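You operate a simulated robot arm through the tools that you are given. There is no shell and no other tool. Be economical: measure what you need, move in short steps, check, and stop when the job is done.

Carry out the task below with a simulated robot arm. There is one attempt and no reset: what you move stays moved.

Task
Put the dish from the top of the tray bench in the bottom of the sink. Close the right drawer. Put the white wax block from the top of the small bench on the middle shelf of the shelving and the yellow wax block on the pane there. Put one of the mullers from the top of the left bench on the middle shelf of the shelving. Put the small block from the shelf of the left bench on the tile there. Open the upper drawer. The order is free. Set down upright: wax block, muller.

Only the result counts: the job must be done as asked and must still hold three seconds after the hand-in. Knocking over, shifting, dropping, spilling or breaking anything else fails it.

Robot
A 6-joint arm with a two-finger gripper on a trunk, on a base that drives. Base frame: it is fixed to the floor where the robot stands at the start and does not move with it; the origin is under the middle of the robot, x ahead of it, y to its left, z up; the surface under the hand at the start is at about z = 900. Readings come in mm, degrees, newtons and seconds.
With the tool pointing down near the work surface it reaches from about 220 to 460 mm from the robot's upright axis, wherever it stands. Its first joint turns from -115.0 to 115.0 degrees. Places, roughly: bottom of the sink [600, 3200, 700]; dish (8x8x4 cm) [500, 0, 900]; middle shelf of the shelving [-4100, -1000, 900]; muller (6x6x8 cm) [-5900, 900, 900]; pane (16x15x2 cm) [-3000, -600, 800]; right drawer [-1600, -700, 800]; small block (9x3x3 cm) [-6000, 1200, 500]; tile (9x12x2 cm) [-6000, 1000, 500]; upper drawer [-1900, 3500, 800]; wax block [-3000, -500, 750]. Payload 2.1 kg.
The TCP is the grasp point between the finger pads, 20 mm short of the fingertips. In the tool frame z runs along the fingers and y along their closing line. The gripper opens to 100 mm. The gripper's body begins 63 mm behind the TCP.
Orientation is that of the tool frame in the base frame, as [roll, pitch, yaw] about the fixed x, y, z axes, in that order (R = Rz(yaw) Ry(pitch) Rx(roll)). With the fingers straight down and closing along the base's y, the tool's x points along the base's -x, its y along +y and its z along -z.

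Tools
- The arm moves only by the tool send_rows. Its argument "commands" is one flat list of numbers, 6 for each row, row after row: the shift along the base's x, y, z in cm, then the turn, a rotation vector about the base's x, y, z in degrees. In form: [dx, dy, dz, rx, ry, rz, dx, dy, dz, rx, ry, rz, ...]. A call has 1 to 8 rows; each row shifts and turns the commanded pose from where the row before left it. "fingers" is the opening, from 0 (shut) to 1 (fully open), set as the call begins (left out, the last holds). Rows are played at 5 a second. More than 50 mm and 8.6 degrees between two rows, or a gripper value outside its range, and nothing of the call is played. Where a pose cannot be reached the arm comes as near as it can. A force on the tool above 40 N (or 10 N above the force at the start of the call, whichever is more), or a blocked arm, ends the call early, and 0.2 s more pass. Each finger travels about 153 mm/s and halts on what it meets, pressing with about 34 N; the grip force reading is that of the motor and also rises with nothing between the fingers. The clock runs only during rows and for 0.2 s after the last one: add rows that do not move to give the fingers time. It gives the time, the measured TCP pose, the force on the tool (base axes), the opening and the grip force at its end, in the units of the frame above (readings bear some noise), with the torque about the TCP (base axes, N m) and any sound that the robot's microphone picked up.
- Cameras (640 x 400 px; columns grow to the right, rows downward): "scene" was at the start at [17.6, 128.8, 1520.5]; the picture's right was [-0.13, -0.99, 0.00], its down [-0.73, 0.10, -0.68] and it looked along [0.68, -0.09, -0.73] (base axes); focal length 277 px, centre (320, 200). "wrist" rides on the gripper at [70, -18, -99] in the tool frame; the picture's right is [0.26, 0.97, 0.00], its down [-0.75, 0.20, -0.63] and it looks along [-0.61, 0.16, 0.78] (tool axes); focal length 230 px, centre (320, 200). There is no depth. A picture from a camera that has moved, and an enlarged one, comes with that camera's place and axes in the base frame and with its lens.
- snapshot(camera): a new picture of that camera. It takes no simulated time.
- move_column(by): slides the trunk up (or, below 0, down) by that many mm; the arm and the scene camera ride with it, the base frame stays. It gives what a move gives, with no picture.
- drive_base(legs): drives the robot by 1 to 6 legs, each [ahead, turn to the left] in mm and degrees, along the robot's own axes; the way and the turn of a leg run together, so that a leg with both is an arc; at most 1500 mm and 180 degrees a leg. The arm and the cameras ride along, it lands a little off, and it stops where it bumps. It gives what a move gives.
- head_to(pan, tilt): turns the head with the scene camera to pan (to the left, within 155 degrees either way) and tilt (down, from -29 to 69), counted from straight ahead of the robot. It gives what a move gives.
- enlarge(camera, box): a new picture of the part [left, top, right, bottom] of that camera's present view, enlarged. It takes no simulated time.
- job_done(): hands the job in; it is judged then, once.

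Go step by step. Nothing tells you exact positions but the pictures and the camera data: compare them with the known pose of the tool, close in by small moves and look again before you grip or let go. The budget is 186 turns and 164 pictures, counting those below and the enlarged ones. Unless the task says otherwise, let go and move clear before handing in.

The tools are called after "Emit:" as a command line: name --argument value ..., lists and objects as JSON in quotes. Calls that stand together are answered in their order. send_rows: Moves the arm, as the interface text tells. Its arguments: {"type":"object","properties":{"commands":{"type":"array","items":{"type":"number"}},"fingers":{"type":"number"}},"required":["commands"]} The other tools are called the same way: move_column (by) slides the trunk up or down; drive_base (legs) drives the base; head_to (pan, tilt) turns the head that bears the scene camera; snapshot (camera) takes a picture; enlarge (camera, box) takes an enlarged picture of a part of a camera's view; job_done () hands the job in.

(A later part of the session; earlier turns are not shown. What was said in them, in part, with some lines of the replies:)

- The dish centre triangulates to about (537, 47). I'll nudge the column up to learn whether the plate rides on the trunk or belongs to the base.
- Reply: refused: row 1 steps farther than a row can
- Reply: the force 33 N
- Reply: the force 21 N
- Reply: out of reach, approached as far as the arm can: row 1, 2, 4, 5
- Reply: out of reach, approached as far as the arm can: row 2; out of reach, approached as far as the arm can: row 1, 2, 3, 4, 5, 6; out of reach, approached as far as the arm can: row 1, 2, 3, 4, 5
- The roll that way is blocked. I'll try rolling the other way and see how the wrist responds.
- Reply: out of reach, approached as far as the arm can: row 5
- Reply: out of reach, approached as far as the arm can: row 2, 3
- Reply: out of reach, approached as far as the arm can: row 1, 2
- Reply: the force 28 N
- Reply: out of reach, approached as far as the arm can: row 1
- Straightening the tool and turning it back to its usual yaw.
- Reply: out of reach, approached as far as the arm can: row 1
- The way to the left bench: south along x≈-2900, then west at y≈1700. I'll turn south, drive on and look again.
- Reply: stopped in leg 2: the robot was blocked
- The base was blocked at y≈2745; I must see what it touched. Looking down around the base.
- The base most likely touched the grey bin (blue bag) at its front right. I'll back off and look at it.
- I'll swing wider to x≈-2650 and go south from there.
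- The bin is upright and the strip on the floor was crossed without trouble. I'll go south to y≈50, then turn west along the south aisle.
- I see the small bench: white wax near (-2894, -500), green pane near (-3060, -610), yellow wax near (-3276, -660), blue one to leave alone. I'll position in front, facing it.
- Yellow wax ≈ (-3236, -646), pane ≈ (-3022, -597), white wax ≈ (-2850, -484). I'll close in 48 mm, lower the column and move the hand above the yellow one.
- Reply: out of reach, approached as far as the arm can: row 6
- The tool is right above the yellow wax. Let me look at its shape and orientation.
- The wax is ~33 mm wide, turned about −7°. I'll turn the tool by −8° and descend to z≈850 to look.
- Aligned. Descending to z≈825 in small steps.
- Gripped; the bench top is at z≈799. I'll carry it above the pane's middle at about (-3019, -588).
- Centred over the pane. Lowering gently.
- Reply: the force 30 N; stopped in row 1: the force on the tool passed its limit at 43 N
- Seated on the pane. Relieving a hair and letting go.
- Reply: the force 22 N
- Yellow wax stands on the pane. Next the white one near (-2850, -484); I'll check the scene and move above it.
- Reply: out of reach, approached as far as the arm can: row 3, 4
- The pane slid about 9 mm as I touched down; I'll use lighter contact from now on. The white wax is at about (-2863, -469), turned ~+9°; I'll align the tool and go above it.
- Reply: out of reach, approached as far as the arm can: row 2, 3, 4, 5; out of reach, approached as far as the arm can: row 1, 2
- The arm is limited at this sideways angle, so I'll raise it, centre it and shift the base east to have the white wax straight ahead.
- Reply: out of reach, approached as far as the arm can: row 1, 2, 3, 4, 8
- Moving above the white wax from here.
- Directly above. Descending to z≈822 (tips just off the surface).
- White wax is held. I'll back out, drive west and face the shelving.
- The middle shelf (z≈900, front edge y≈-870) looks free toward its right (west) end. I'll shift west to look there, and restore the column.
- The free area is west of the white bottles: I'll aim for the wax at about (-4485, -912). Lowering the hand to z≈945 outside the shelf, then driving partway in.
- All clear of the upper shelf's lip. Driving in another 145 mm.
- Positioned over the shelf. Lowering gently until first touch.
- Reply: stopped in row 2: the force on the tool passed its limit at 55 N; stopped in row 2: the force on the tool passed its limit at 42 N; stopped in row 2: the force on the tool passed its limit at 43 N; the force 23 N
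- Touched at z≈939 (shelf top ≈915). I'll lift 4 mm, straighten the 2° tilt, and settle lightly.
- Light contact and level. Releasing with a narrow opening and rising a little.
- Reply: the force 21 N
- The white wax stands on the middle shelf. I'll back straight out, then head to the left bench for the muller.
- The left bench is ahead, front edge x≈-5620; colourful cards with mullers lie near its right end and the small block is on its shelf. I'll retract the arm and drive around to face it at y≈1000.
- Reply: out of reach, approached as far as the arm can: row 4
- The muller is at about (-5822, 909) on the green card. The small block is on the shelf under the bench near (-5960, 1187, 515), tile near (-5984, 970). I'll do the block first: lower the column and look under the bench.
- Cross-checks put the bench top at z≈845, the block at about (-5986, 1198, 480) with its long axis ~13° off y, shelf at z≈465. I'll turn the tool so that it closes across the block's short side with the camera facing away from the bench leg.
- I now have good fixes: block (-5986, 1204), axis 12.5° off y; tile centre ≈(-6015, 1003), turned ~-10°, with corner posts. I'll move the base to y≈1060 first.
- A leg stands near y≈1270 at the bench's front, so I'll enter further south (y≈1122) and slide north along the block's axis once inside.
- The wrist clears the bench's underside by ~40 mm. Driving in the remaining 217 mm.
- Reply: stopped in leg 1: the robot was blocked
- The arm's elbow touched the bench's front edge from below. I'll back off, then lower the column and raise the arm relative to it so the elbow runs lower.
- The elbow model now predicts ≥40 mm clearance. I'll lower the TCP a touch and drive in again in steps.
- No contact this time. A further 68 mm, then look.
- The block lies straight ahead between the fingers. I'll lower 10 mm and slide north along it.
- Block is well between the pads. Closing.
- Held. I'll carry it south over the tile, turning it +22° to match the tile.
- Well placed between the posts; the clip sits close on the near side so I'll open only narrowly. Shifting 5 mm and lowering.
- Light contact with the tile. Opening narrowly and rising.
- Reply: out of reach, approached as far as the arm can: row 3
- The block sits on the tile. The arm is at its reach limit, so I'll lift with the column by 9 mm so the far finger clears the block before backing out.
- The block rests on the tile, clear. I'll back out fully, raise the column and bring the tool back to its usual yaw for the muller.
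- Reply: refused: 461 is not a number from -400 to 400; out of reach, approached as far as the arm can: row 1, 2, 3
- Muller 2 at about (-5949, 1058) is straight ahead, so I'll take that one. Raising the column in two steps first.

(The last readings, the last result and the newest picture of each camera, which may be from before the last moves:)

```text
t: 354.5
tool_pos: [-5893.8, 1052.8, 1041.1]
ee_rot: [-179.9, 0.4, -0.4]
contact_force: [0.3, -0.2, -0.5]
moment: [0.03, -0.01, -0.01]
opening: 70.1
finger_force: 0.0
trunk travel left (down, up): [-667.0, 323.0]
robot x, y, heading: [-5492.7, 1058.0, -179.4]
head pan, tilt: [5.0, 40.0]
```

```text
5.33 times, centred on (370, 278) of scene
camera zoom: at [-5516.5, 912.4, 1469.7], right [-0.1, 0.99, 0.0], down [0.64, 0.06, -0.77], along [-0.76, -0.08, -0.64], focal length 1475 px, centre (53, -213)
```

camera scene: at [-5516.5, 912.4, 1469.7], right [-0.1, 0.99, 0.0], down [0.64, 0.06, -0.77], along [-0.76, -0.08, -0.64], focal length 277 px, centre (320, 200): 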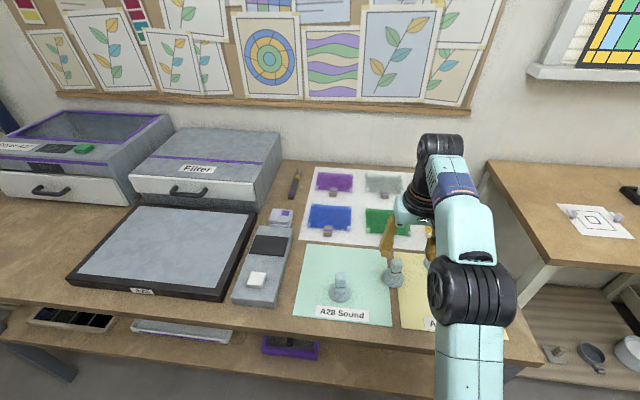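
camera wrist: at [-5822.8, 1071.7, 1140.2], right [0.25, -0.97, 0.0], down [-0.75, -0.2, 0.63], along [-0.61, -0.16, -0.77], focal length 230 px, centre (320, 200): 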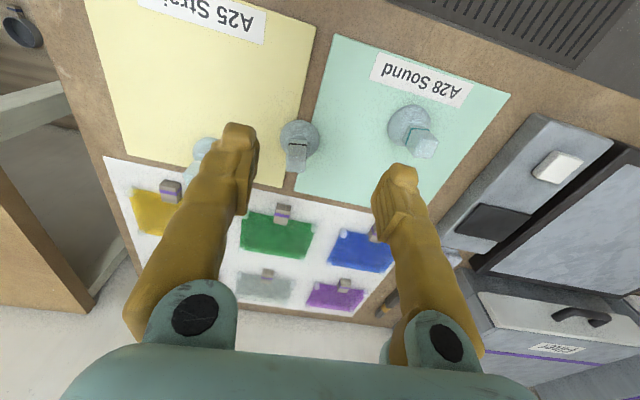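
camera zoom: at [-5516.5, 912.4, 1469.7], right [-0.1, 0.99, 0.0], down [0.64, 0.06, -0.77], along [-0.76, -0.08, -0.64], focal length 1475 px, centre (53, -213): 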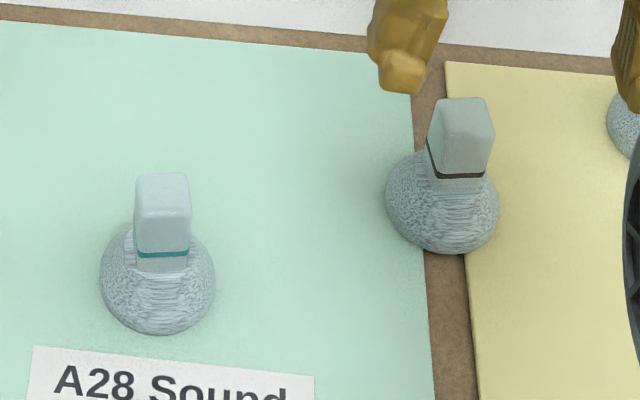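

The muller has a ~22 mm square handle, turned ~8°. I'll drive 32 mm closer, align the tool and come above it.

Emit:
drive_base --legs '[[32, 0]]'

Emit:
send_rows --commands '[-0.9, 0.5, -2.7, 0, 0, 3.8, -0.9, 0.5, -2.7, 0, 0, 3.8, -0.9, 0.5, -2.7, 0, 0, 0, 0, 0, 0, 0, 0, 0]'

Emit:
snapshot --camera "wrist"

```text
t: 355.3
tool_pos: [-5922.7, 1053.0, 1041.7]
ee_rot: [-180.0, 0.5, -0.3]
contact_force: [1.0, -0.5, 0.9]
moment: [0.02, 0.03, -0.04]
opening: 69.8
finger_force: 0.1
trunk travel left (down, up): [-667.0, 323.0]
robot x, y, heading: [-5524.6, 1064.8, -179.0]
head pan, tilt: [5.0, 40.0]
```

```text
t: 356.3
tool_pos: [-5952.3, 1069.8, 960.8]
ee_rot: [-179.9, 0.4, 7.2]
contact_force: [-0.4, -0.5, -0.4]
moment: [0.03, -0.01, -0.01]
opening: 69.7
finger_force: 0.0
trunk travel left (down, up): [-667.0, 323.0]
robot x, y, heading: [-5523.8, 1060.1, -179.0]
head pan, tilt: [5.0, 40.0]
```

```text
39 pictures are left
camera wrist: at [-5884.3, 1096.7, 1060.0], right [0.38, -0.93, 0.0], down [-0.72, -0.29, 0.63], along [-0.59, -0.24, -0.77], focal length 230 px, centre (320, 200)
```

wrist: 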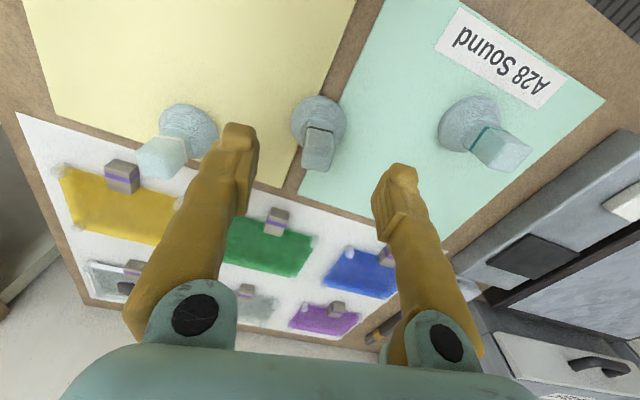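

Aligned over the handle. Descending to grip height z≈908.

Emit:
send_rows --commands '[0.2, 0, -2, 0, 0, 0, 0, 0, -2, 0, 0, 0, 0, 0, -1.2, 0, 0, 0, 0, 0, 0, 0, 0, 0]'

Emit:
snapshot --camera "wrist"

```text
t: 357.3
tool_pos: [-5948.9, 1067.9, 907.9]
ee_rot: [180.0, 0.3, 7.1]
contact_force: [0.1, 0.3, -0.3]
moment: [0.02, -0.03, -0.01]
opening: 70.4
finger_force: 0.0
trunk travel left (down, up): [-667.0, 323.0]
robot x, y, heading: [-5523.9, 1062.0, -179.1]
head pan, tilt: [5.0, 40.0]
```

```text
38 pictures are left
camera wrist: at [-5881.8, 1095.3, 1007.2], right [0.38, -0.93, 0.0], down [-0.72, -0.29, 0.63], along [-0.59, -0.24, -0.77], focal length 230 px, centre (320, 200)
```

wrist: 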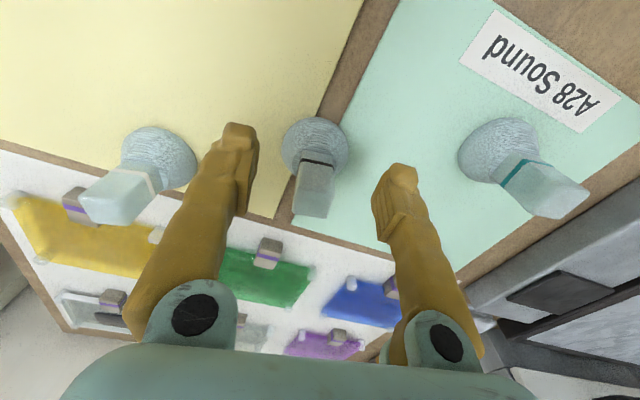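

Emit:
send_rows --commands '[0, 0, 0, 0, 0, 0, 0, 0, 0, 0, 0, 0, 0, 0, 0, 0, 0, 0]' --fingers 0

Emit:
send_rows --commands '[0, 0, 0.5, 0, 0, 0, 0, 0, 1.5, 0, 0, 0, 0, 0, 3, 0, 0, 0, 0, 0, 3, 0, 0, 0, 0, 0, 3, 0, 0, 0, 0, 0, 2, 0, 0, 0]'

Emit:
snapshot --camera "wrist"

```text
t: 358.1
tool_pos: [-5949.5, 1067.9, 908.6]
ee_rot: [-179.9, 0.4, 7.2]
contact_force: [-0.1, 0.1, 0.6]
moment: [-0.02, -0.01, 0.0]
opening: 23.0
finger_force: 34.5
trunk travel left (down, up): [-667.0, 323.0]
robot x, y, heading: [-5528.7, 1060.9, -179.1]
head pan, tilt: [5.0, 40.0]
```

```text
t: 359.5
tool_pos: [-5950.5, 1066.2, 1026.9]
ee_rot: [-180.0, 0.2, 7.3]
contact_force: [-0.5, 0.7, -1.7]
moment: [0.05, -0.05, 0.02]
opening: 23.0
finger_force: 33.9
out of reach, approached as far as the arm can: row 6
trunk travel left (down, up): [-667.0, 323.0]
robot x, y, heading: [-5523.4, 1061.1, -179.2]
head pan, tilt: [5.0, 40.0]
```

```text
37 pictures are left
camera wrist: at [-5882.7, 1094.8, 1126.7], right [0.38, -0.93, 0.0], down [-0.72, -0.29, 0.63], along [-0.59, -0.24, -0.77], focal length 230 px, centre (320, 200)
```

wrist: 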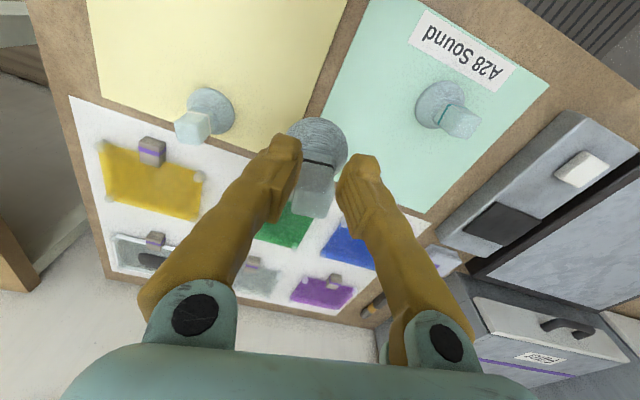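

The muller is held, but a vertical hand would be too tall for the shelf gap with it. I'll set it back, then regrip with the tool leaned 35° so the wrist stays outside the shelf.

Emit:
send_rows --commands '[0, 0, -3, 0, 0, 0, 0, 0, -3, 0, 0, 0, 0, 0, -3, 0, 0, 0, 0, 0, -1, 0, 0, 0, 0, 0, 0, 0, 0, 0]'

```text
t: 360.7
tool_pos: [-5950.7, 1068.4, 926.5]
ee_rot: [-179.9, 0.3, 7.2]
contact_force: [0.3, 0.4, -2.3]
moment: [-0.03, -0.04, -0.01]
opening: 22.9
finger_force: 34.5
trunk travel left (down, up): [-667.0, 323.0]
robot x, y, heading: [-5522.5, 1061.8, -179.3]
head pan, tilt: [5.0, 40.0]
```

Emit:
send_rows --commands '[0, 0, -1, 0, 0, 0, 0, 0, -0.6, 0, 0, 0, 0, 0, 0, 0, 0, 0]'

Emit:
send_rows --commands '[0, 0, -0.2, 0, 0, 0, 0, 0, 0, 0, 0, 0]'

```text
t: 361.5
tool_pos: [-5951.0, 1068.4, 910.6]
ee_rot: [-179.9, 0.2, 7.3]
contact_force: [-0.2, 0.2, -1.3]
moment: [0.01, -0.01, 0.0]
opening: 23.0
finger_force: 34.1
trunk travel left (down, up): [-667.0, 323.0]
robot x, y, heading: [-5528.6, 1062.4, -179.2]
head pan, tilt: [5.0, 40.0]
```

```text
t: 362.1
tool_pos: [-5951.4, 1067.8, 910.0]
ee_rot: [-179.9, 0.3, 7.2]
contact_force: [0.1, -0.9, -2.6]
moment: [0.02, -0.01, 0.02]
opening: 22.7
finger_force: 34.1
trunk travel left (down, up): [-667.0, 323.0]
robot x, y, heading: [-5523.6, 1061.9, -179.1]
head pan, tilt: [5.0, 40.0]
```

Emit:
send_rows --commands '[0, 0, -0.15, 0, 0, 0, 0, 0, 0, 0, 0, 0]'

```text
t: 362.7
tool_pos: [-5950.6, 1068.6, 907.7]
ee_rot: [-179.9, 0.3, 7.2]
contact_force: [-0.8, -1.4, -2.7]
moment: [-0.01, -0.08, -0.01]
opening: 22.8
finger_force: 34.0
trunk travel left (down, up): [-667.0, 323.0]
robot x, y, heading: [-5527.5, 1059.5, -179.3]
head pan, tilt: [5.0, 40.0]
```

Emit:
send_rows --commands '[0, 0, -0.15, 0, 0, 0, 0, 0, 0, 0, 0, 0]'

```text
t: 363.3
tool_pos: [-5949.7, 1068.2, 907.6]
ee_rot: [-179.9, 0.6, 7.2]
contact_force: [-2.8, -1.5, 9.4]
moment: [0.01, 0.16, -0.02]
opening: 22.7
finger_force: 34.2
trunk travel left (down, up): [-667.0, 323.0]
robot x, y, heading: [-5522.5, 1058.6, -179.1]
head pan, tilt: [5.0, 40.0]
```

It's down again. Opening, rising clear, and leaning the tool by 35°.

Emit:
send_rows --commands '[0, 0, 0, 0, 0, 0, 0, 0, 0, 0, 0, 0]' --fingers 0.55

Emit:
send_rows --commands '[0, 0, 2, 0, 0, 0, 0, 0, 3, 0, 0, 0, 0, 0, 2.5, 0, 0, 0, 0, 0, 0, 0, 7, 0, 0, 0, 0, 0, 7, 0, 0, 0, 0, 0, 7, 0, 0, 0, 0, 0, 7, 0, 0, 0, 0, 0, 7, 0]'

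Emit:
snapshot --camera "wrist"

Emit:
enlarge --camera "scene" --box '[310, 160, 470, 310]'

```text
t: 363.9
tool_pos: [-5950.2, 1068.2, 906.6]
ee_rot: [-180.0, 0.3, 7.2]
contact_force: [0.2, -0.9, 0.2]
moment: [0.01, 0.0, 0.02]
opening: 55.0
finger_force: 0.1
trunk travel left (down, up): [-667.0, 323.0]
robot x, y, heading: [-5522.8, 1059.4, -179.1]
head pan, tilt: [5.0, 40.0]
```

```text
t: 365.7
tool_pos: [-5948.8, 1066.5, 982.2]
ee_rot: [-174.8, 35.3, 8.9]
contact_force: [0.1, 0.4, 0.0]
moment: [-0.02, 0.01, 0.02]
opening: 54.8
finger_force: 0.1
trunk travel left (down, up): [-667.0, 323.0]
robot x, y, heading: [-5524.2, 1057.8, -179.4]
head pan, tilt: [5.0, 40.0]
```

```text
36 pictures are left
camera wrist: at [-5837.3, 1094.8, 1024.7], right [0.31, -0.93, -0.22], down [-0.22, -0.29, 0.93], along [-0.93, -0.24, -0.29], focal length 230 px, centre (320, 200)
```

wrist: 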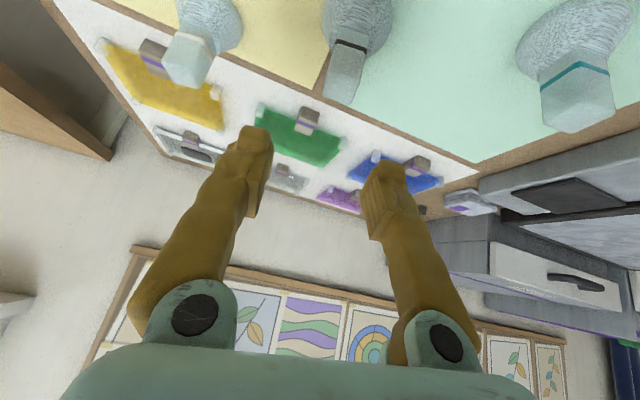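

```text
2.67 times, centred on (390, 235) of scene
camera zoom: at [-5547.7, 912.0, 1469.7], right [-0.1, 0.99, 0.0], down [0.64, 0.06, -0.77], along [-0.76, -0.08, -0.64], focal length 738 px, centre (133, 107)
```

zoom: 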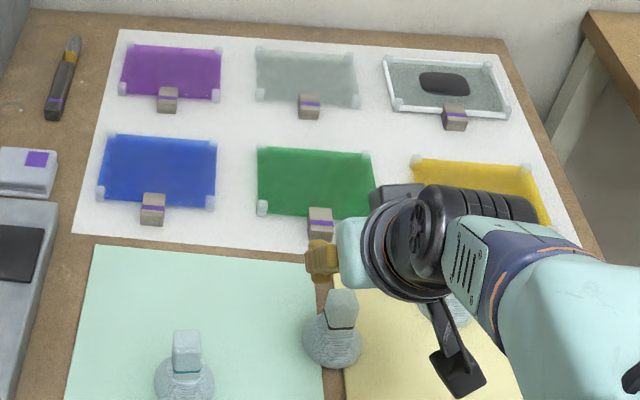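

I'll square the closing line to horizontal and descend onto the handle.

Emit:
send_rows --commands '[0, 0, -2, -4.1, 0, 0, 0, 0, -2.5, 0, 0, 0, 0, 0, -1.5, 0, 0, 0, 0, 0, 0, 0, 0, 0]'

Emit:
snapshot --camera "wrist"

```text
t: 366.7
tool_pos: [-5950.7, 1067.4, 921.8]
ee_rot: [-179.8, 35.6, 6.0]
contact_force: [-0.3, 0.2, -1.0]
moment: [-0.02, -0.01, -0.02]
opening: 55.1
finger_force: 0.1
trunk travel left (down, up): [-667.0, 323.0]
robot x, y, heading: [-5527.2, 1059.6, -179.1]
head pan, tilt: [5.0, 40.0]
```

```text
34 pictures are left
camera wrist: at [-5838.3, 1097.5, 961.6], right [0.31, -0.94, -0.15], down [-0.22, -0.23, 0.95], along [-0.93, -0.26, -0.28], focal length 230 px, centre (320, 200)
```

wrist: 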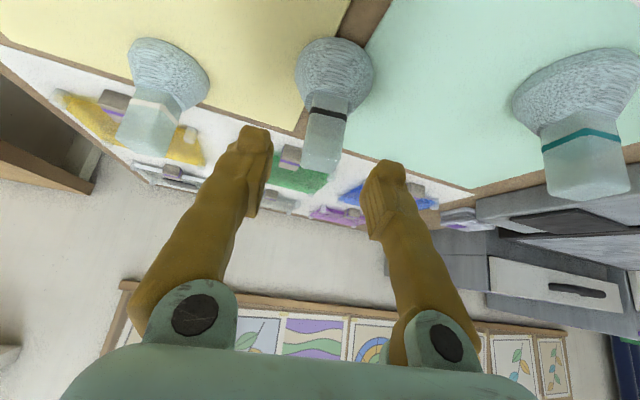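

Emit:
send_rows --commands '[0, 0, -1, 0, 0, 0, 0, 0, -0.8, 0, 0, 0, 0, 0, 0, 0, 0, 0]'

Emit:
send_rows --commands '[0, 0, 0, 0, 0, 0, 0, 0, 0, 0, 0, 0, 0, 0, 0, 0, 0, 0]' --fingers 0

Emit:
snapshot --camera "wrist"

```text
t: 367.5
tool_pos: [-5950.1, 1067.8, 903.5]
ee_rot: [-179.8, 35.5, 5.9]
contact_force: [-0.2, -0.3, -0.5]
moment: [0.02, 0.03, -0.02]
opening: 55.0
finger_force: 0.0
trunk travel left (down, up): [-667.0, 323.0]
robot x, y, heading: [-5527.3, 1060.4, -179.3]
head pan, tilt: [5.0, 40.0]
```

```text
t: 368.3
tool_pos: [-5950.1, 1067.2, 902.4]
ee_rot: [-179.9, 35.6, 5.8]
contact_force: [0.1, 0.2, -0.1]
moment: [0.01, -0.03, 0.0]
opening: 23.0
finger_force: 34.4
trunk travel left (down, up): [-667.0, 323.0]
robot x, y, heading: [-5526.1, 1059.0, -179.1]
head pan, tilt: [5.0, 40.0]
```

```text
33 pictures are left
camera wrist: at [-5838.1, 1097.9, 944.2], right [0.31, -0.94, -0.15], down [-0.22, -0.23, 0.95], along [-0.93, -0.26, -0.28], focal length 230 px, centre (320, 200)
```

wrist: 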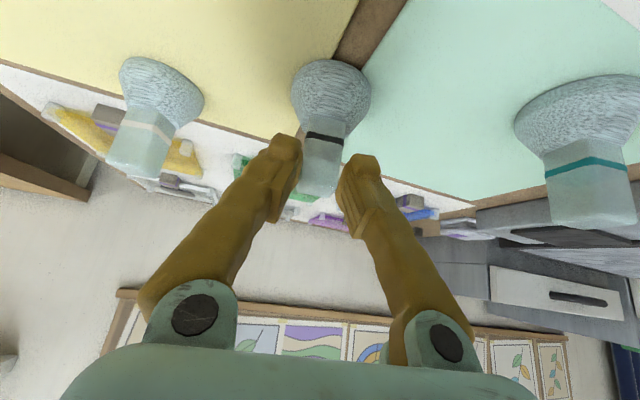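

Gripped leaned, muller still upright. Lifting and drawing in.

Emit:
send_rows --commands '[0, 0, 1, 0, 0, 0, 0, 0, 2, 0, 0, 0, 0, 0, 3, 0, 0, 0, 1, 0, 3, 0, 0, 0, 2, 0, 3, 0, 0, 0, 3, 0, 2, 0, 0, 0, 3, 0, 0, 0, 0, 0, 0, 0, 0, 0, 0, 0]'

Emit:
snapshot --camera "wrist"

```text
t: 370.1
tool_pos: [-5872.9, 1069.3, 1037.6]
ee_rot: [-180.0, 35.3, 5.9]
contact_force: [0.3, -0.4, -1.8]
moment: [0.02, -0.03, -0.01]
opening: 23.0
finger_force: 34.4
out of reach, approached as far as the arm can: row 1, 7
trunk travel left (down, up): [-667.0, 323.0]
robot x, y, heading: [-5523.4, 1060.7, -178.9]
head pan, tilt: [5.0, 40.0]
```

```text
32 pictures are left
camera wrist: at [-5761.0, 1100.7, 1079.0], right [0.31, -0.94, -0.15], down [-0.22, -0.23, 0.95], along [-0.92, -0.26, -0.28], focal length 230 px, centre (320, 200)
```

wrist: 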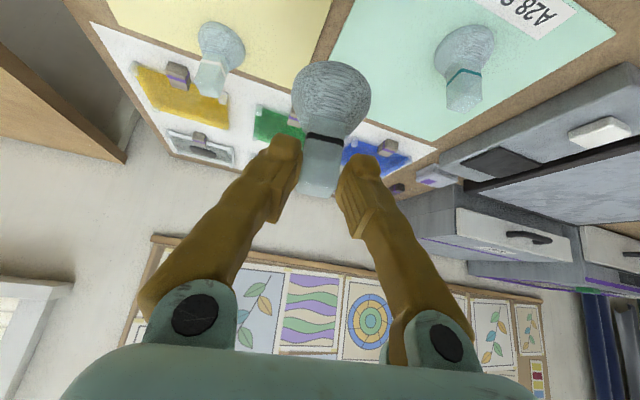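

Now driving to the shelving, aiming to face it at x≈-4610.

Emit:
drive_base --legs '[[-390, 0], [0, 89], [1040, 0], [0, 90], [525, 0], [0, -90]]'

Emit:
head_to --pan 10 --tilt 35

Emit:
snapshot --camera "scene"

```text
t: 391.7
tool_pos: [-4598.0, -296.6, 1038.5]
ee_rot: [-180.0, 35.5, 98.9]
contact_force: [0.2, 0.8, -1.8]
moment: [0.05, 0.01, -0.04]
opening: 23.0
finger_force: 33.8
trunk travel left (down, up): [-667.0, 323.0]
robot x, y, heading: [-4606.9, 53.9, -86.2]
head pan, tilt: [5.0, 40.0]
```

```text
t: 392.3
tool_pos: [-4597.6, -297.2, 1037.8]
ee_rot: [-179.8, 35.6, 99.0]
contact_force: [0.1, 0.4, -2.9]
moment: [0.03, -0.02, 0.01]
opening: 23.0
finger_force: 34.5
trunk travel left (down, up): [-667.0, 323.0]
robot x, y, heading: [-4608.3, 56.2, -85.9]
head pan, tilt: [10.0, 35.0]
```

```text
31 pictures are left
camera scene: at [-4451.8, 35.1, 1477.2], right [-0.97, -0.24, 0.0], down [-0.14, 0.56, -0.82], along [0.2, -0.8, -0.57], focal length 277 px, centre (320, 200)
```

scene: 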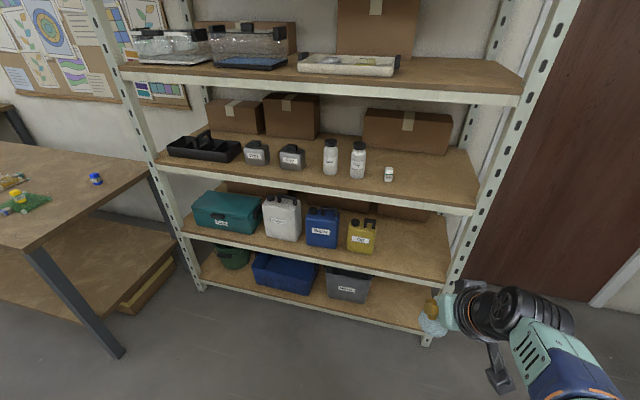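

The white wax stands well; there's free room to its right. I'll correct heading, lower the hand to z≈1000 and approach.

Emit:
drive_base --legs '[[0, -4], [470, 0]]'

Emit:
send_rows --commands '[0, 0, -2, 0, 0, 0, 0, 0, -1.8, 0, 0, 0, 0, 0, 0, 0, 0, 0]'

Emit:
snapshot --camera "scene"

Emit:
snapshot --camera "wrist"

```text
t: 395.6
tool_pos: [-4621.6, -767.9, 1037.9]
ee_rot: [-179.9, 35.6, 95.2]
contact_force: [1.1, -0.9, -1.9]
moment: [0.07, 0.01, -0.01]
opening: 22.9
finger_force: 34.5
trunk travel left (down, up): [-667.0, 323.0]
robot x, y, heading: [-4607.8, -417.7, -89.9]
head pan, tilt: [10.0, 35.0]
```

```text
t: 396.4
tool_pos: [-4621.6, -768.1, 1001.3]
ee_rot: [-179.9, 35.5, 95.2]
contact_force: [0.1, -0.3, -1.6]
moment: [0.03, 0.02, -0.02]
opening: 22.9
finger_force: 33.4
trunk travel left (down, up): [-667.0, 323.0]
robot x, y, heading: [-4606.4, -419.8, -90.2]
head pan, tilt: [10.0, 35.0]
```

```text
30 pictures are left
camera scene: at [-4453.6, -445.2, 1477.2], right [-0.98, -0.18, 0.0], down [-0.1, 0.56, -0.82], along [0.14, -0.81, -0.57], focal length 277 px, centre (320, 200)
```

scene: 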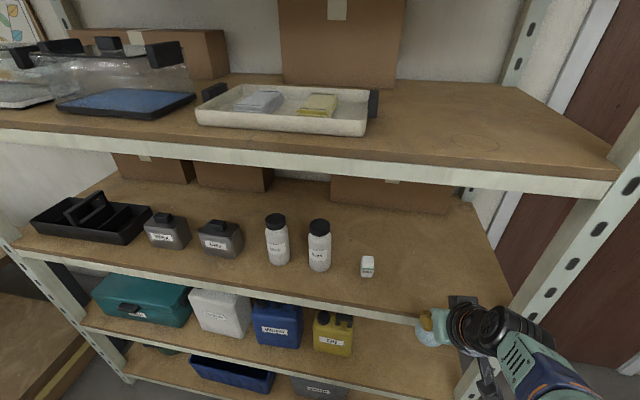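

```text
29 pictures are left
camera wrist: at [-4650.0, -654.6, 1041.8], right [0.94, 0.3, -0.15], down [0.22, -0.23, 0.95], along [0.25, -0.93, -0.28], focal length 230 px, centre (320, 200)
```

wrist: 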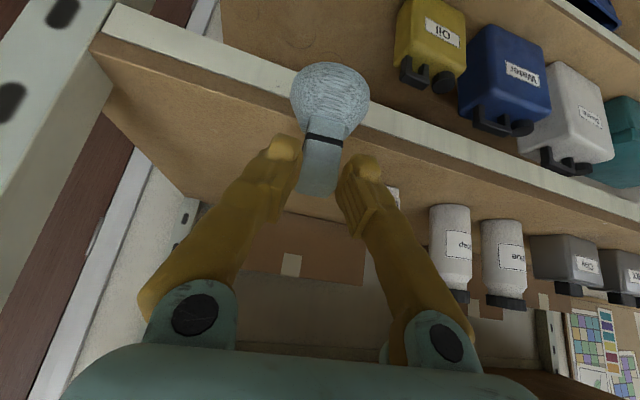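

Clear of post and bottles. Driving in 145 mm.

Emit:
drive_base --legs '[[145, 0]]'

Emit:
snapshot --camera "scene"

Emit:
snapshot --camera "wrist"

```text
t: 397.7
tool_pos: [-4620.3, -912.8, 1001.6]
ee_rot: [-179.8, 35.4, 95.4]
contact_force: [0.0, -0.3, -2.4]
moment: [0.05, 0.0, 0.0]
opening: 22.8
finger_force: 34.5
trunk travel left (down, up): [-667.0, 323.0]
robot x, y, heading: [-4605.4, -561.2, -89.8]
head pan, tilt: [10.0, 35.0]
```

```text
28 pictures are left
camera scene: at [-4453.2, -590.0, 1477.2], right [-0.98, -0.18, 0.0], down [-0.1, 0.56, -0.82], along [0.14, -0.81, -0.57], focal length 277 px, centre (320, 200)
```

scene: 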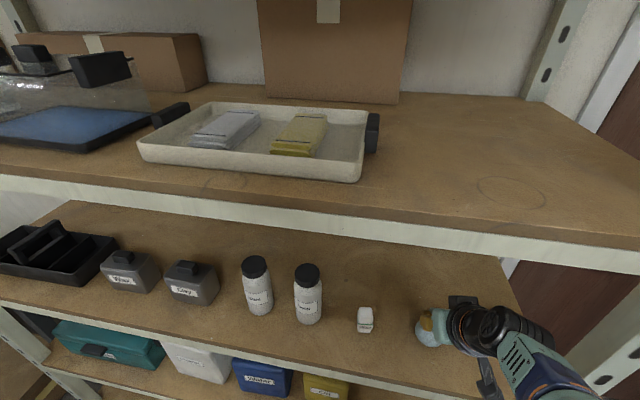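

```text
27 pictures are left
camera wrist: at [-4649.3, -799.6, 1041.9], right [0.94, 0.3, -0.15], down [0.22, -0.23, 0.95], along [0.25, -0.93, -0.28], focal length 230 px, centre (320, 200)
```

wrist: 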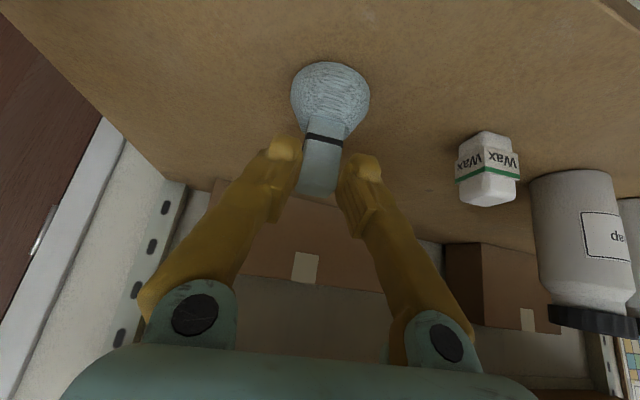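

Over the shelf. Lowering in small steps.

Emit:
send_rows --commands '[0, 0, -0.8, 0, 0, 0, 0, 0, -0.5, 0, 0, 0, 0, 0, 0, 0, 0, 0]'

Emit:
send_rows --commands '[0, 0, -0.3, 0, 0, 0, 0, 0, 0, 0, 0, 0]'

```text
t: 398.5
tool_pos: [-4621.3, -909.9, 991.8]
ee_rot: [-179.7, 36.0, 95.4]
contact_force: [0.3, -5.2, 38.3]
moment: [-0.55, -0.1, 0.01]
opening: 23.1
finger_force: 33.5
trunk travel left (down, up): [-667.0, 323.0]
robot x, y, heading: [-4610.5, -561.3, -90.2]
head pan, tilt: [10.0, 35.0]
```

```text
t: 399.1
tool_pos: [-4622.1, -909.6, 987.4]
ee_rot: [-179.7, 36.1, 95.4]
contact_force: [0.6, -3.2, 37.8]
moment: [-0.66, -0.06, 0.05]
opening: 22.8
finger_force: 33.9
trunk travel left (down, up): [-667.0, 323.0]
robot x, y, heading: [-4606.9, -561.7, -90.0]
head pan, tilt: [10.0, 35.0]
```

Contact reached earlier than expected. I'll relieve the pressure and check it's upright.

Emit:
send_rows --commands '[0, 0, 0.25, 0, 0, 0, 0, 0, 0, 0, 0, 0]'

Emit:
snapshot --camera "wrist"

Emit:
enlarge --camera "scene" --box '[340, 270, 500, 370]'

```text
t: 399.7
tool_pos: [-4620.9, -910.8, 988.6]
ee_rot: [-179.9, 35.6, 95.5]
contact_force: [-1.5, -4.4, 20.6]
moment: [-0.96, -0.02, -0.05]
opening: 22.8
finger_force: 33.8
trunk travel left (down, up): [-667.0, 323.0]
robot x, y, heading: [-4607.5, -557.8, -89.6]
head pan, tilt: [10.0, 35.0]
```

```text
26 pictures are left
camera wrist: at [-4650.1, -798.1, 1029.2], right [0.94, 0.3, -0.15], down [0.22, -0.22, 0.95], along [0.25, -0.93, -0.28], focal length 230 px, centre (320, 200)
```

wrist: 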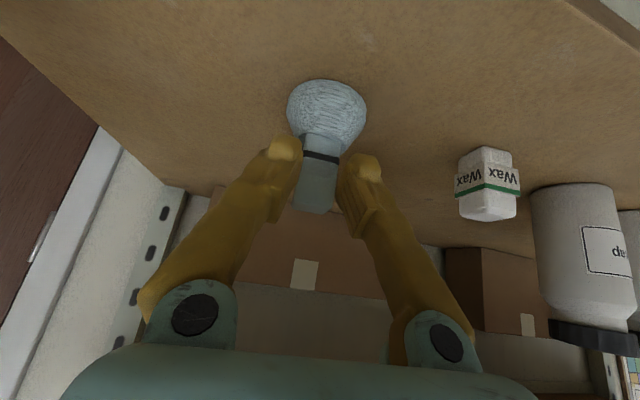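

```text
4.00 times, centred on (420, 320) of scene
camera zoom: at [-4453.7, -587.3, 1477.2], right [-0.98, -0.18, 0.0], down [-0.1, 0.56, -0.82], along [0.14, -0.81, -0.57], focal length 1106 px, centre (-80, -280)
```

zoom: 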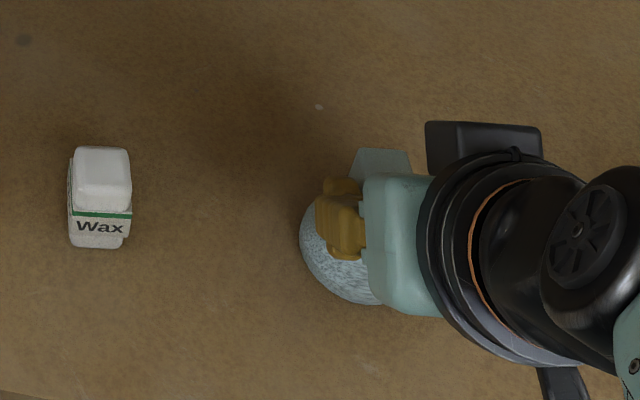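

It looks upright. Relieving a bit more and releasing.

Emit:
send_rows --commands '[0, 0, 0.2, 0, 0, 0, 0, 0, 0, 0, 0, 0]'

Emit:
send_rows --commands '[0, 0, 0, 0, 0, 0, 0, 0, 0, 0, 0, 0, 0, 0, 0, 0, 0, 0]' --fingers 0.5

Emit:
snapshot --camera "wrist"

```text
t: 400.3
tool_pos: [-4622.1, -910.5, 988.8]
ee_rot: [180.0, 35.3, 95.4]
contact_force: [-1.6, 0.3, 5.4]
moment: [-0.37, 0.07, -0.08]
opening: 22.9
finger_force: 33.9
trunk travel left (down, up): [-667.0, 323.0]
robot x, y, heading: [-4608.0, -560.0, -89.7]
head pan, tilt: [10.0, 35.0]
```

```text
t: 401.1
tool_pos: [-4621.0, -912.3, 990.0]
ee_rot: [-180.0, 35.5, 95.3]
contact_force: [0.7, 0.4, -0.5]
moment: [0.0, -0.01, 0.01]
opening: 50.0
finger_force: 0.0
trunk travel left (down, up): [-667.0, 323.0]
robot x, y, heading: [-4607.7, -565.0, -89.8]
head pan, tilt: [10.0, 35.0]
```

```text
24 pictures are left
camera wrist: at [-4649.5, -799.7, 1030.6], right [0.94, 0.3, -0.15], down [0.22, -0.23, 0.95], along [0.25, -0.93, -0.28], focal length 230 px, centre (320, 200)
```

wrist: 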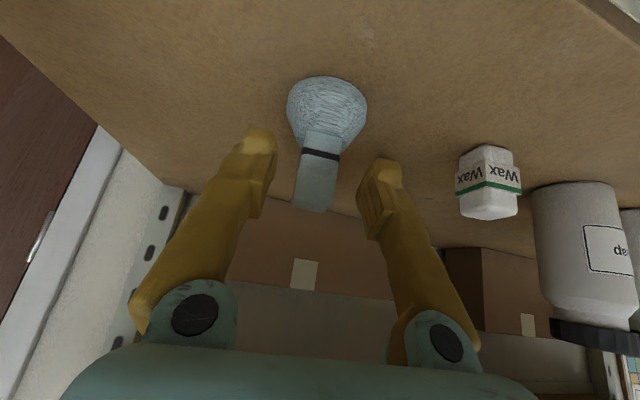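

The muller stands on the shelf. Backing out and checking.

Emit:
drive_base --legs '[[-220, 0]]'

Emit:
enlarge --camera "scene" --box '[300, 180, 540, 330]'

```text
t: 402.8
tool_pos: [-4621.6, -689.8, 989.2]
ee_rot: [-179.9, 35.5, 95.5]
contact_force: [-0.2, 0.1, -0.7]
moment: [-0.02, 0.05, -0.03]
opening: 50.0
finger_force: 0.1
trunk travel left (down, up): [-667.0, 323.0]
robot x, y, heading: [-4608.2, -338.4, -89.8]
head pan, tilt: [10.0, 35.0]
```

```text
2.67 times, centred on (420, 255) of scene
camera zoom: at [-4454.1, -366.7, 1477.2], right [-0.98, -0.18, 0.0], down [-0.1, 0.56, -0.82], along [0.15, -0.81, -0.57], focal length 738 px, centre (53, 53)
```

zoom: 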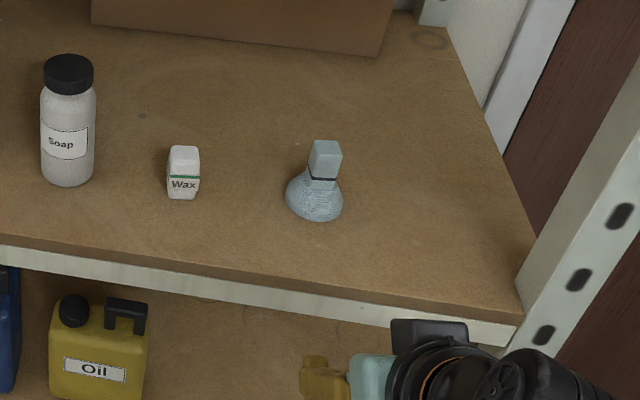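

Both items stand on the middle shelf. Last: the right drawer near (-1600, -700). Driving over there.

Emit:
drive_base --legs '[[-360, 0], [0, 90], [1500, 0], [1470, 0], [0, -90]]'

Emit:
head_to --pan 10 --tilt 38

Emit:
snapshot --camera "scene"

```text
t: 426.5
tool_pos: [-1666.0, -302.2, 989.8]
ee_rot: [-179.9, 35.5, 98.2]
contact_force: [-1.3, 0.2, -1.0]
moment: [0.0, 0.03, 0.01]
opening: 50.1
finger_force: 0.0
trunk travel left (down, up): [-667.0, 323.0]
robot x, y, heading: [-1670.6, 51.0, -87.0]
head pan, tilt: [10.0, 35.0]
```

```text
t: 427.1
tool_pos: [-1667.3, -303.8, 989.0]
ee_rot: [-179.8, 35.4, 98.1]
contact_force: [0.0, 0.7, 0.1]
moment: [0.01, -0.03, 0.0]
opening: 49.9
finger_force: 0.1
trunk travel left (down, up): [-667.0, 323.0]
robot x, y, heading: [-1668.1, 45.8, -86.9]
head pan, tilt: [10.0, 38.0]
```

```text
22 pictures are left
camera scene: at [-1515.2, 29.9, 1472.7], right [-0.97, -0.22, 0.0], down [-0.14, 0.6, -0.79], along [0.18, -0.77, -0.62], focal length 277 px, centre (320, 200)
```

scene: 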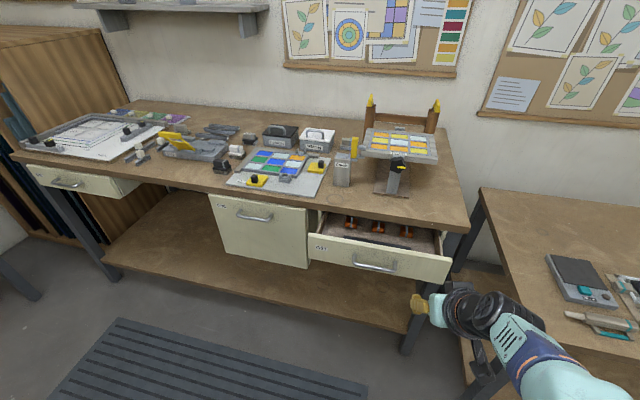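

The right drawer (face centre about (-1556, -575, 770)) stands open ~80–100 mm. I'll shift east to centre on it, lower the column, close the fingers and bring the tool near horizontal to push it shut.

Emit:
drive_base --legs '[[0, 87], [127, 0], [0, -90]]'

Emit:
send_rows --commands '[0, -1.5, 0, -8, 0, 0, 0, -1.5, 0, -8, 0, 0, 0, -1.5, 0, -8, 0, 0, 0, -1.5, 0, -8, 0, 0, 0, -1, 0, -6, 0, 0, 0, 0, 0, 0, 0, 0]' --fingers 0

Emit:
move_column --by -180

Emit:
snapshot --camera "scene"

Emit:
snapshot --camera "wrist"

```text
t: 435.9
tool_pos: [-1553.0, -302.6, 989.8]
ee_rot: [-179.9, 35.5, 95.8]
contact_force: [-0.2, -0.1, -0.3]
moment: [0.01, -0.02, -0.03]
opening: 50.0
finger_force: 0.0
trunk travel left (down, up): [-667.0, 323.0]
robot x, y, heading: [-1542.5, 47.0, -89.0]
head pan, tilt: [10.0, 38.0]
```

```text
t: 437.3
tool_pos: [-1540.8, -373.4, 998.8]
ee_rot: [-176.8, 63.8, 100.9]
contact_force: [0.6, -0.5, 0.5]
moment: [0.0, 0.01, 0.03]
opening: 0.1
finger_force: 30.2
out of reach, approached as far as the arm can: row 2, 3, 4, 5
trunk travel left (down, up): [-667.0, 323.0]
robot x, y, heading: [-1544.5, 46.9, -88.9]
head pan, tilt: [10.0, 38.0]
```

```text
t: 439.3
tool_pos: [-1540.6, -372.3, 817.9]
ee_rot: [-176.9, 63.7, 100.9]
contact_force: [-0.4, 0.4, 0.0]
moment: [0.02, -0.01, 0.01]
opening: 0.0
finger_force: 29.9
trunk travel left (down, up): [-487.0, 503.0]
robot x, y, heading: [-1542.6, 45.9, -88.8]
head pan, tilt: [10.0, 38.0]
```

```text
21 pictures are left
camera scene: at [-1389.1, 24.3, 1292.7], right [-0.98, -0.19, 0.0], down [-0.12, 0.6, -0.79], along [0.15, -0.77, -0.62], focal length 277 px, centre (320, 200)
```

scene: 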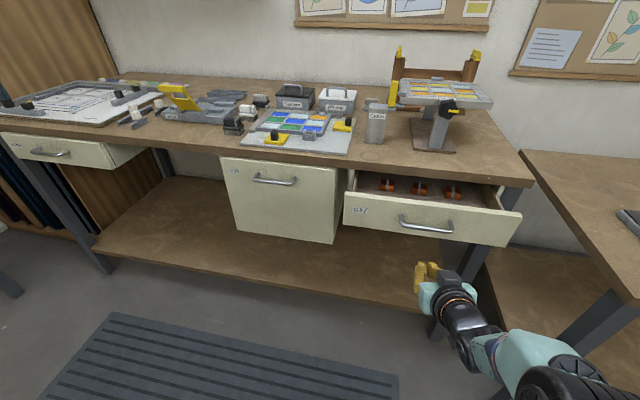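

```text
20 pictures are left
camera wrist: at [-1576.2, -257.3, 800.6], right [0.93, 0.25, -0.25], down [0.19, 0.26, 0.95], along [0.3, -0.93, 0.2], focal length 230 px, centre (320, 200)
```

wrist: 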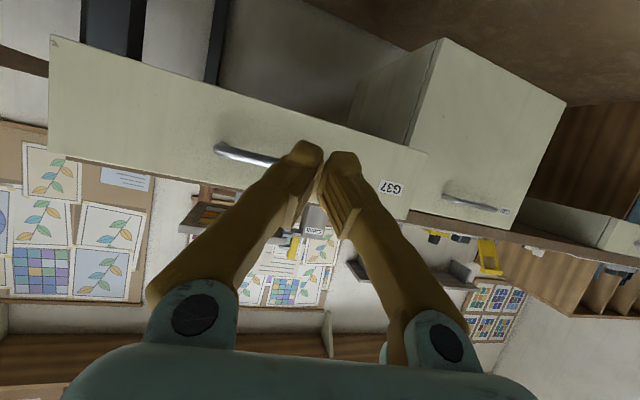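

The face spans x -1765…-1330, z 742–860, y≈-545; the handle is near z 825. I'll push below the handle at z≈778: lower the hand 3 cm and drive ahead.

Emit:
send_rows --commands '[0, 0, -1.6, 0, 0, 0, 0, 0, -1.6, 0, 0, 0, 0, 0, 0, 0, 0, 0]'

Emit:
drive_base --legs '[[125, 0]]'

Emit:
snapshot --camera "scene"

Emit:
snapshot --camera "wrist"

```text
t: 440.1
tool_pos: [-1542.0, -381.0, 789.4]
ee_rot: [-177.1, 63.7, 100.8]
contact_force: [0.8, -0.4, -0.5]
moment: [-0.01, -0.03, 0.03]
opening: 0.0
finger_force: 29.6
out of reach, approached as far as the arm can: row 1, 2
trunk travel left (down, up): [-487.0, 503.0]
robot x, y, heading: [-1543.2, 47.8, -88.9]
head pan, tilt: [10.0, 38.0]
```

```text
t: 441.4
tool_pos: [-1538.2, -505.4, 790.1]
ee_rot: [-177.1, 63.6, 101.0]
contact_force: [0.6, -1.8, -1.0]
moment: [0.01, 0.01, -0.02]
opening: 0.0
finger_force: 29.8
trunk travel left (down, up): [-487.0, 503.0]
robot x, y, heading: [-1542.0, -72.3, -88.9]
head pan, tilt: [10.0, 38.0]
```

```text
19 pictures are left
camera scene: at [-1386.9, -100.0, 1292.6], right [-0.98, -0.19, 0.0], down [-0.12, 0.6, -0.79], along [0.15, -0.77, -0.62], focal length 277 px, centre (320, 200)
```

scene: 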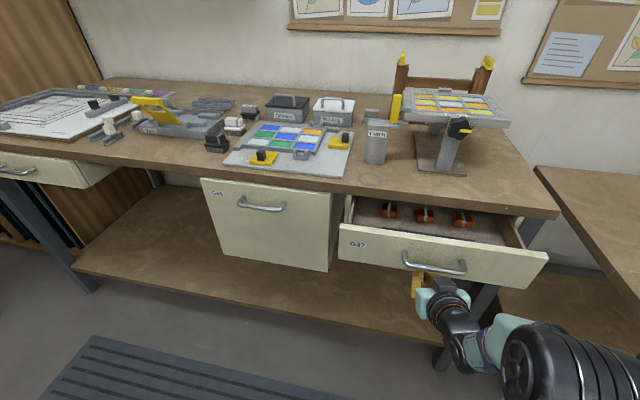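

```text
18 pictures are left
camera wrist: at [-1574.4, -389.6, 771.4], right [0.93, 0.25, -0.25], down [0.19, 0.26, 0.95], along [0.3, -0.93, 0.2], focal length 230 px, centre (320, 200)
```

wrist: 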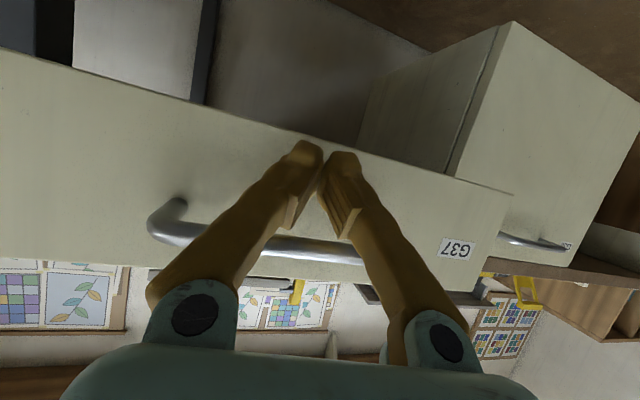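

The tip would meet the face near its lower edge; I'll raise 10 mm and push on.

Emit:
send_rows --commands '[0, 0, 1, 0, 0, 0, 0, 0, 0, 0, 0, 0]'

Emit:
drive_base --legs '[[60, 0]]'

Emit:
snapshot --camera "scene"

```text
t: 441.9
tool_pos: [-1538.7, -504.7, 800.5]
ee_rot: [-177.0, 63.7, 101.0]
contact_force: [-0.1, 0.6, -0.9]
moment: [-0.01, -0.02, -0.02]
opening: 0.0
finger_force: 29.7
trunk travel left (down, up): [-487.0, 503.0]
robot x, y, heading: [-1537.8, -75.6, -89.1]
head pan, tilt: [10.0, 38.0]
```

```text
t: 442.9
tool_pos: [-1538.1, -566.2, 798.7]
ee_rot: [-177.0, 63.6, 101.1]
contact_force: [0.1, 0.9, -0.7]
moment: [0.0, 0.02, 0.0]
opening: 0.0
finger_force: 29.4
trunk travel left (down, up): [-487.0, 503.0]
robot x, y, heading: [-1541.1, -136.6, -88.9]
head pan, tilt: [10.0, 38.0]
```

```text
17 pictures are left
camera scene: at [-1385.8, -160.2, 1292.6], right [-0.98, -0.19, 0.0], down [-0.12, 0.6, -0.79], along [0.15, -0.77, -0.62], focal length 277 px, centre (320, 200)
```

scene: 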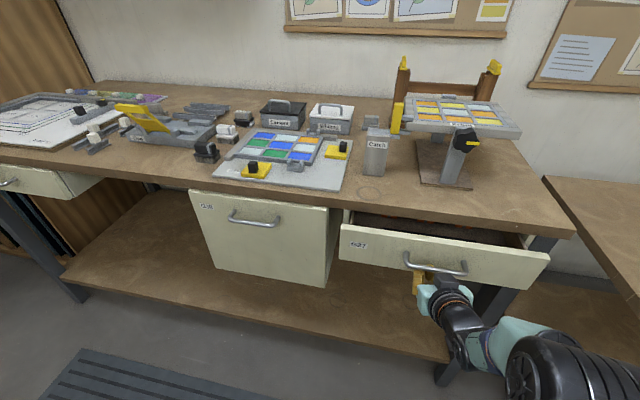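

The drawer is sliding in. Continuing.

Emit:
drive_base --legs '[[60, 0]]'

Emit:
snapshot --camera "scene"

```text
t: 443.9
tool_pos: [-1535.9, -628.2, 796.5]
ee_rot: [-177.3, 63.2, 100.7]
contact_force: [0.7, 0.4, -25.1]
moment: [-0.38, -0.58, -0.03]
opening: 0.1
finger_force: 28.9
trunk travel left (down, up): [-487.0, 503.0]
robot x, y, heading: [-1544.0, -195.6, -89.1]
head pan, tilt: [10.0, 38.0]
```

```text
16 pictures are left
camera scene: at [-1384.7, -224.6, 1292.2], right [-0.98, -0.19, 0.0], down [-0.12, 0.61, -0.79], along [0.15, -0.77, -0.62], focal length 277 px, centre (320, 200)
```

scene: 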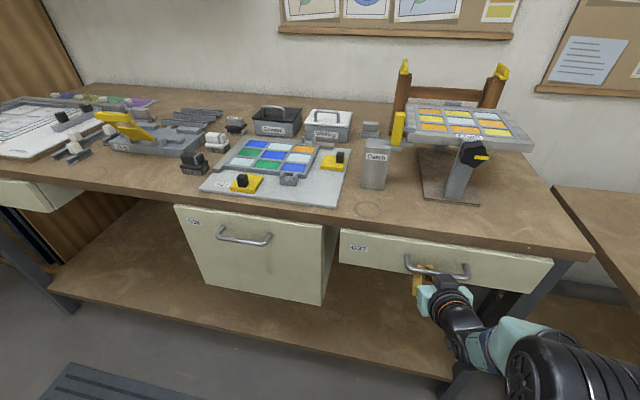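

Nearly closed. Let me look closely at the gap.

Emit:
enlarge --camera "scene" --box '[330, 190, 600, 310]'

Emit:
snapshot --camera "wrist"

```text
2.37 times, centred on (465, 250) of scene
camera zoom: at [-1384.7, -224.6, 1292.2], right [-0.98, -0.19, 0.0], down [-0.12, 0.61, -0.79], along [0.15, -0.77, -0.62], focal length 656 px, centre (-24, 82)
```

zoom: 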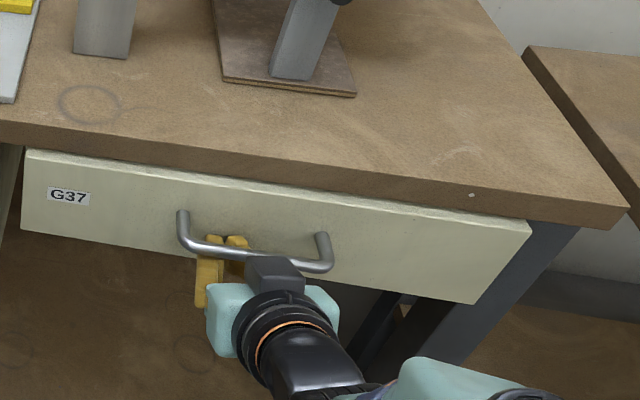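

```text
14 pictures are left
camera wrist: at [-1572.7, -512.0, 780.1], right [0.93, 0.25, -0.25], down [0.19, 0.25, 0.95], along [0.3, -0.93, 0.19], focal length 230 px, centre (320, 200)
```

wrist: 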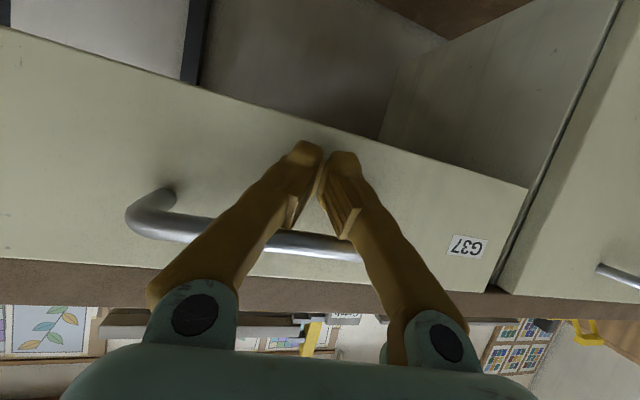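

Emit:
drive_base --legs '[[20, 0]]'

Emit:
drive_base --legs '[[15, 0]]'

Emit:
enlarge --camera "scene" --box '[330, 190, 600, 310]'

```text
t: 444.7
tool_pos: [-1537.0, -631.0, 793.5]
ee_rot: [-177.7, 62.3, 100.3]
contact_force: [0.7, 13.8, 7.5]
moment: [-0.17, 0.02, -0.08]
opening: 0.0
finger_force: 29.8
trunk travel left (down, up): [-487.0, 503.0]
robot x, y, heading: [-1542.5, -213.6, -89.2]
head pan, tilt: [10.0, 38.0]
stopped in leg 1: the force on the tool passed its limit at 53 N (the readings are from after the stop); the commanded pose is now the measured one
```

```text
t: 445.6
tool_pos: [-1538.2, -632.0, 794.2]
ee_rot: [-178.0, 61.6, 99.8]
contact_force: [0.3, 18.7, 9.7]
moment: [-0.23, 0.03, -0.08]
opening: 0.2
finger_force: 29.3
trunk travel left (down, up): [-487.0, 503.0]
robot x, y, heading: [-1539.1, -220.5, -88.9]
head pan, tilt: [10.0, 38.0]
stopped in leg 1: the force on the tool passed its limit at 47 N (the readings are from after the stop); the commanded pose is now the measured one
```

```text
2.37 times, centred on (465, 250) of scene
camera zoom: at [-1385.3, -189.2, 1297.2], right [-0.98, -0.19, 0.01], down [-0.12, 0.57, -0.81], along [0.15, -0.8, -0.58], focal length 656 px, centre (-24, 82)
```

zoom: 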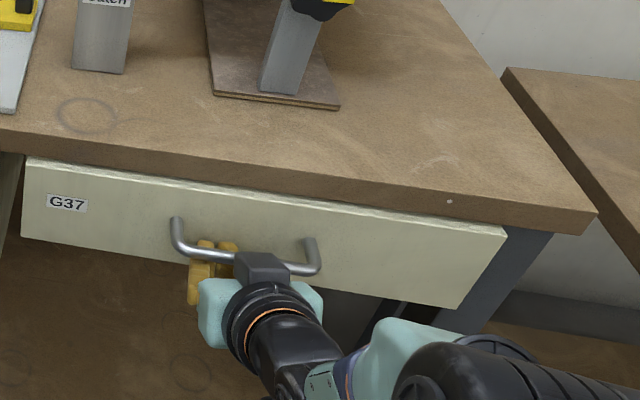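

The push met a firm stop (~50 N) with the face no longer moving. I'll back away and compare with the neighbouring closed cabinet.

Emit:
drive_base --legs '[[-250, 0]]'

Emit:
snapshot --camera "scene"

Emit:
snapshot --camera "wrist"

```text
t: 447.4
tool_pos: [-1540.6, -395.3, 782.4]
ee_rot: [-178.4, 60.2, 99.6]
contact_force: [0.2, 0.0, -0.1]
moment: [0.03, 0.02, 0.0]
opening: 0.0
finger_force: 30.0
trunk travel left (down, up): [-487.0, 503.0]
robot x, y, heading: [-1542.5, 34.5, -89.2]
head pan, tilt: [10.0, 38.0]
```

```text
12 pictures are left
camera scene: at [-1388.8, 9.6, 1292.6], right [-0.98, -0.19, 0.0], down [-0.12, 0.61, -0.79], along [0.15, -0.77, -0.62], focal length 277 px, centre (320, 200)
```

scene: 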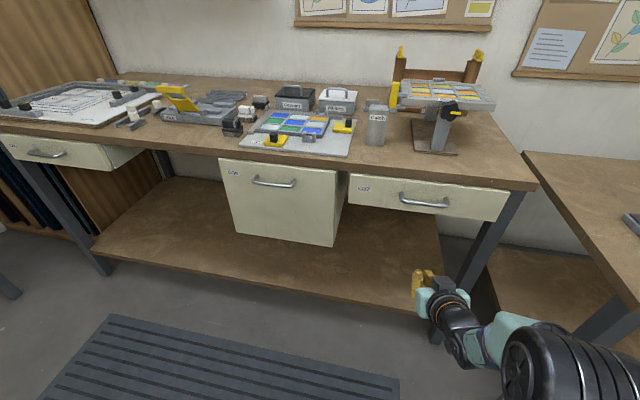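

```text
11 pictures are left
camera wrist: at [-1576.4, -278.0, 771.6], right [0.94, 0.26, -0.24], down [0.19, 0.2, 0.96], along [0.3, -0.94, 0.14], focal length 230 px, centre (320, 200)
```

wrist: 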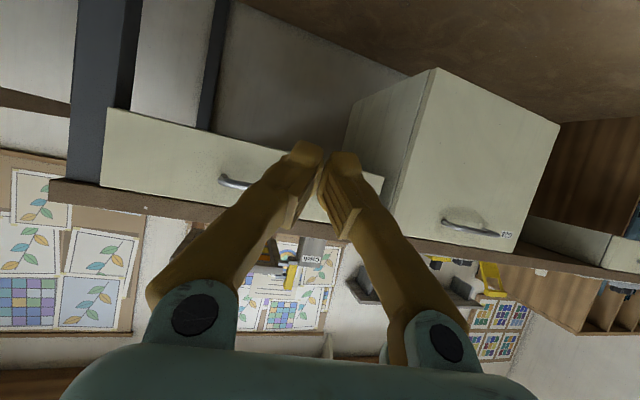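

Emit:
enlarge --camera "scene" --box '[200, 140, 530, 250]'

```text
1.94 times, centred on (365, 195) of scene
camera zoom: at [-1388.8, 9.6, 1292.6], right [-0.98, -0.19, 0.0], down [-0.12, 0.61, -0.79], along [0.15, -0.77, -0.62], focal length 536 px, centre (233, 210)
```

zoom: 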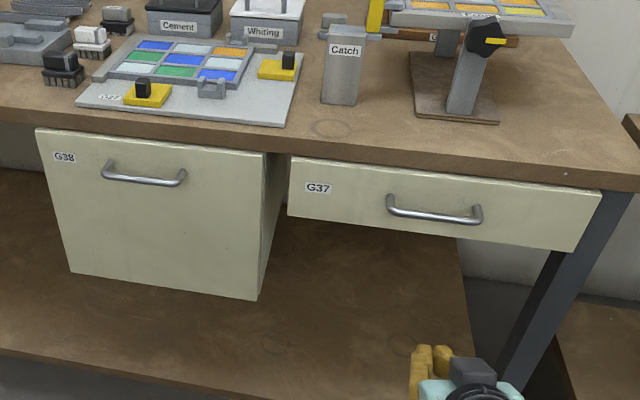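

The right drawer is shut flush with its neighbour, and everything else is in place: dish in the sink, yellow wax on the pane, white wax and muller on the middle shelf, block on the tile, upper drawer open. Handing in.

Emit:
job_done

```text
The job is handed in.
```

I handed the job in with every item done, but three contacts along the way could count as shifting something.

- **Dish:** it stands in the bottom of the sink.
- **Drawers:** the right drawer is closed, flush with the one next to it. The upper drawer is open about 28 cm.
- **Wax blocks:** the yellow one stands on the pane, and the white one stands on the middle shelf.
- **Muller:** one stands on the middle shelf beside the white wax.
- **Small block:** it lies on the tile.

- **Pane:** it slid about 9 mm when I set the yellow wax down on it.
- **Bin:** the base was stopped at about y 2745, most likely by the grey bin beside the glass table. The bin was still upright afterwards, but I couldn't confirm it hadn't moved.
- **Left bench:** the arm pressed against the underside of its front edge once. Everything on top stayed standing.
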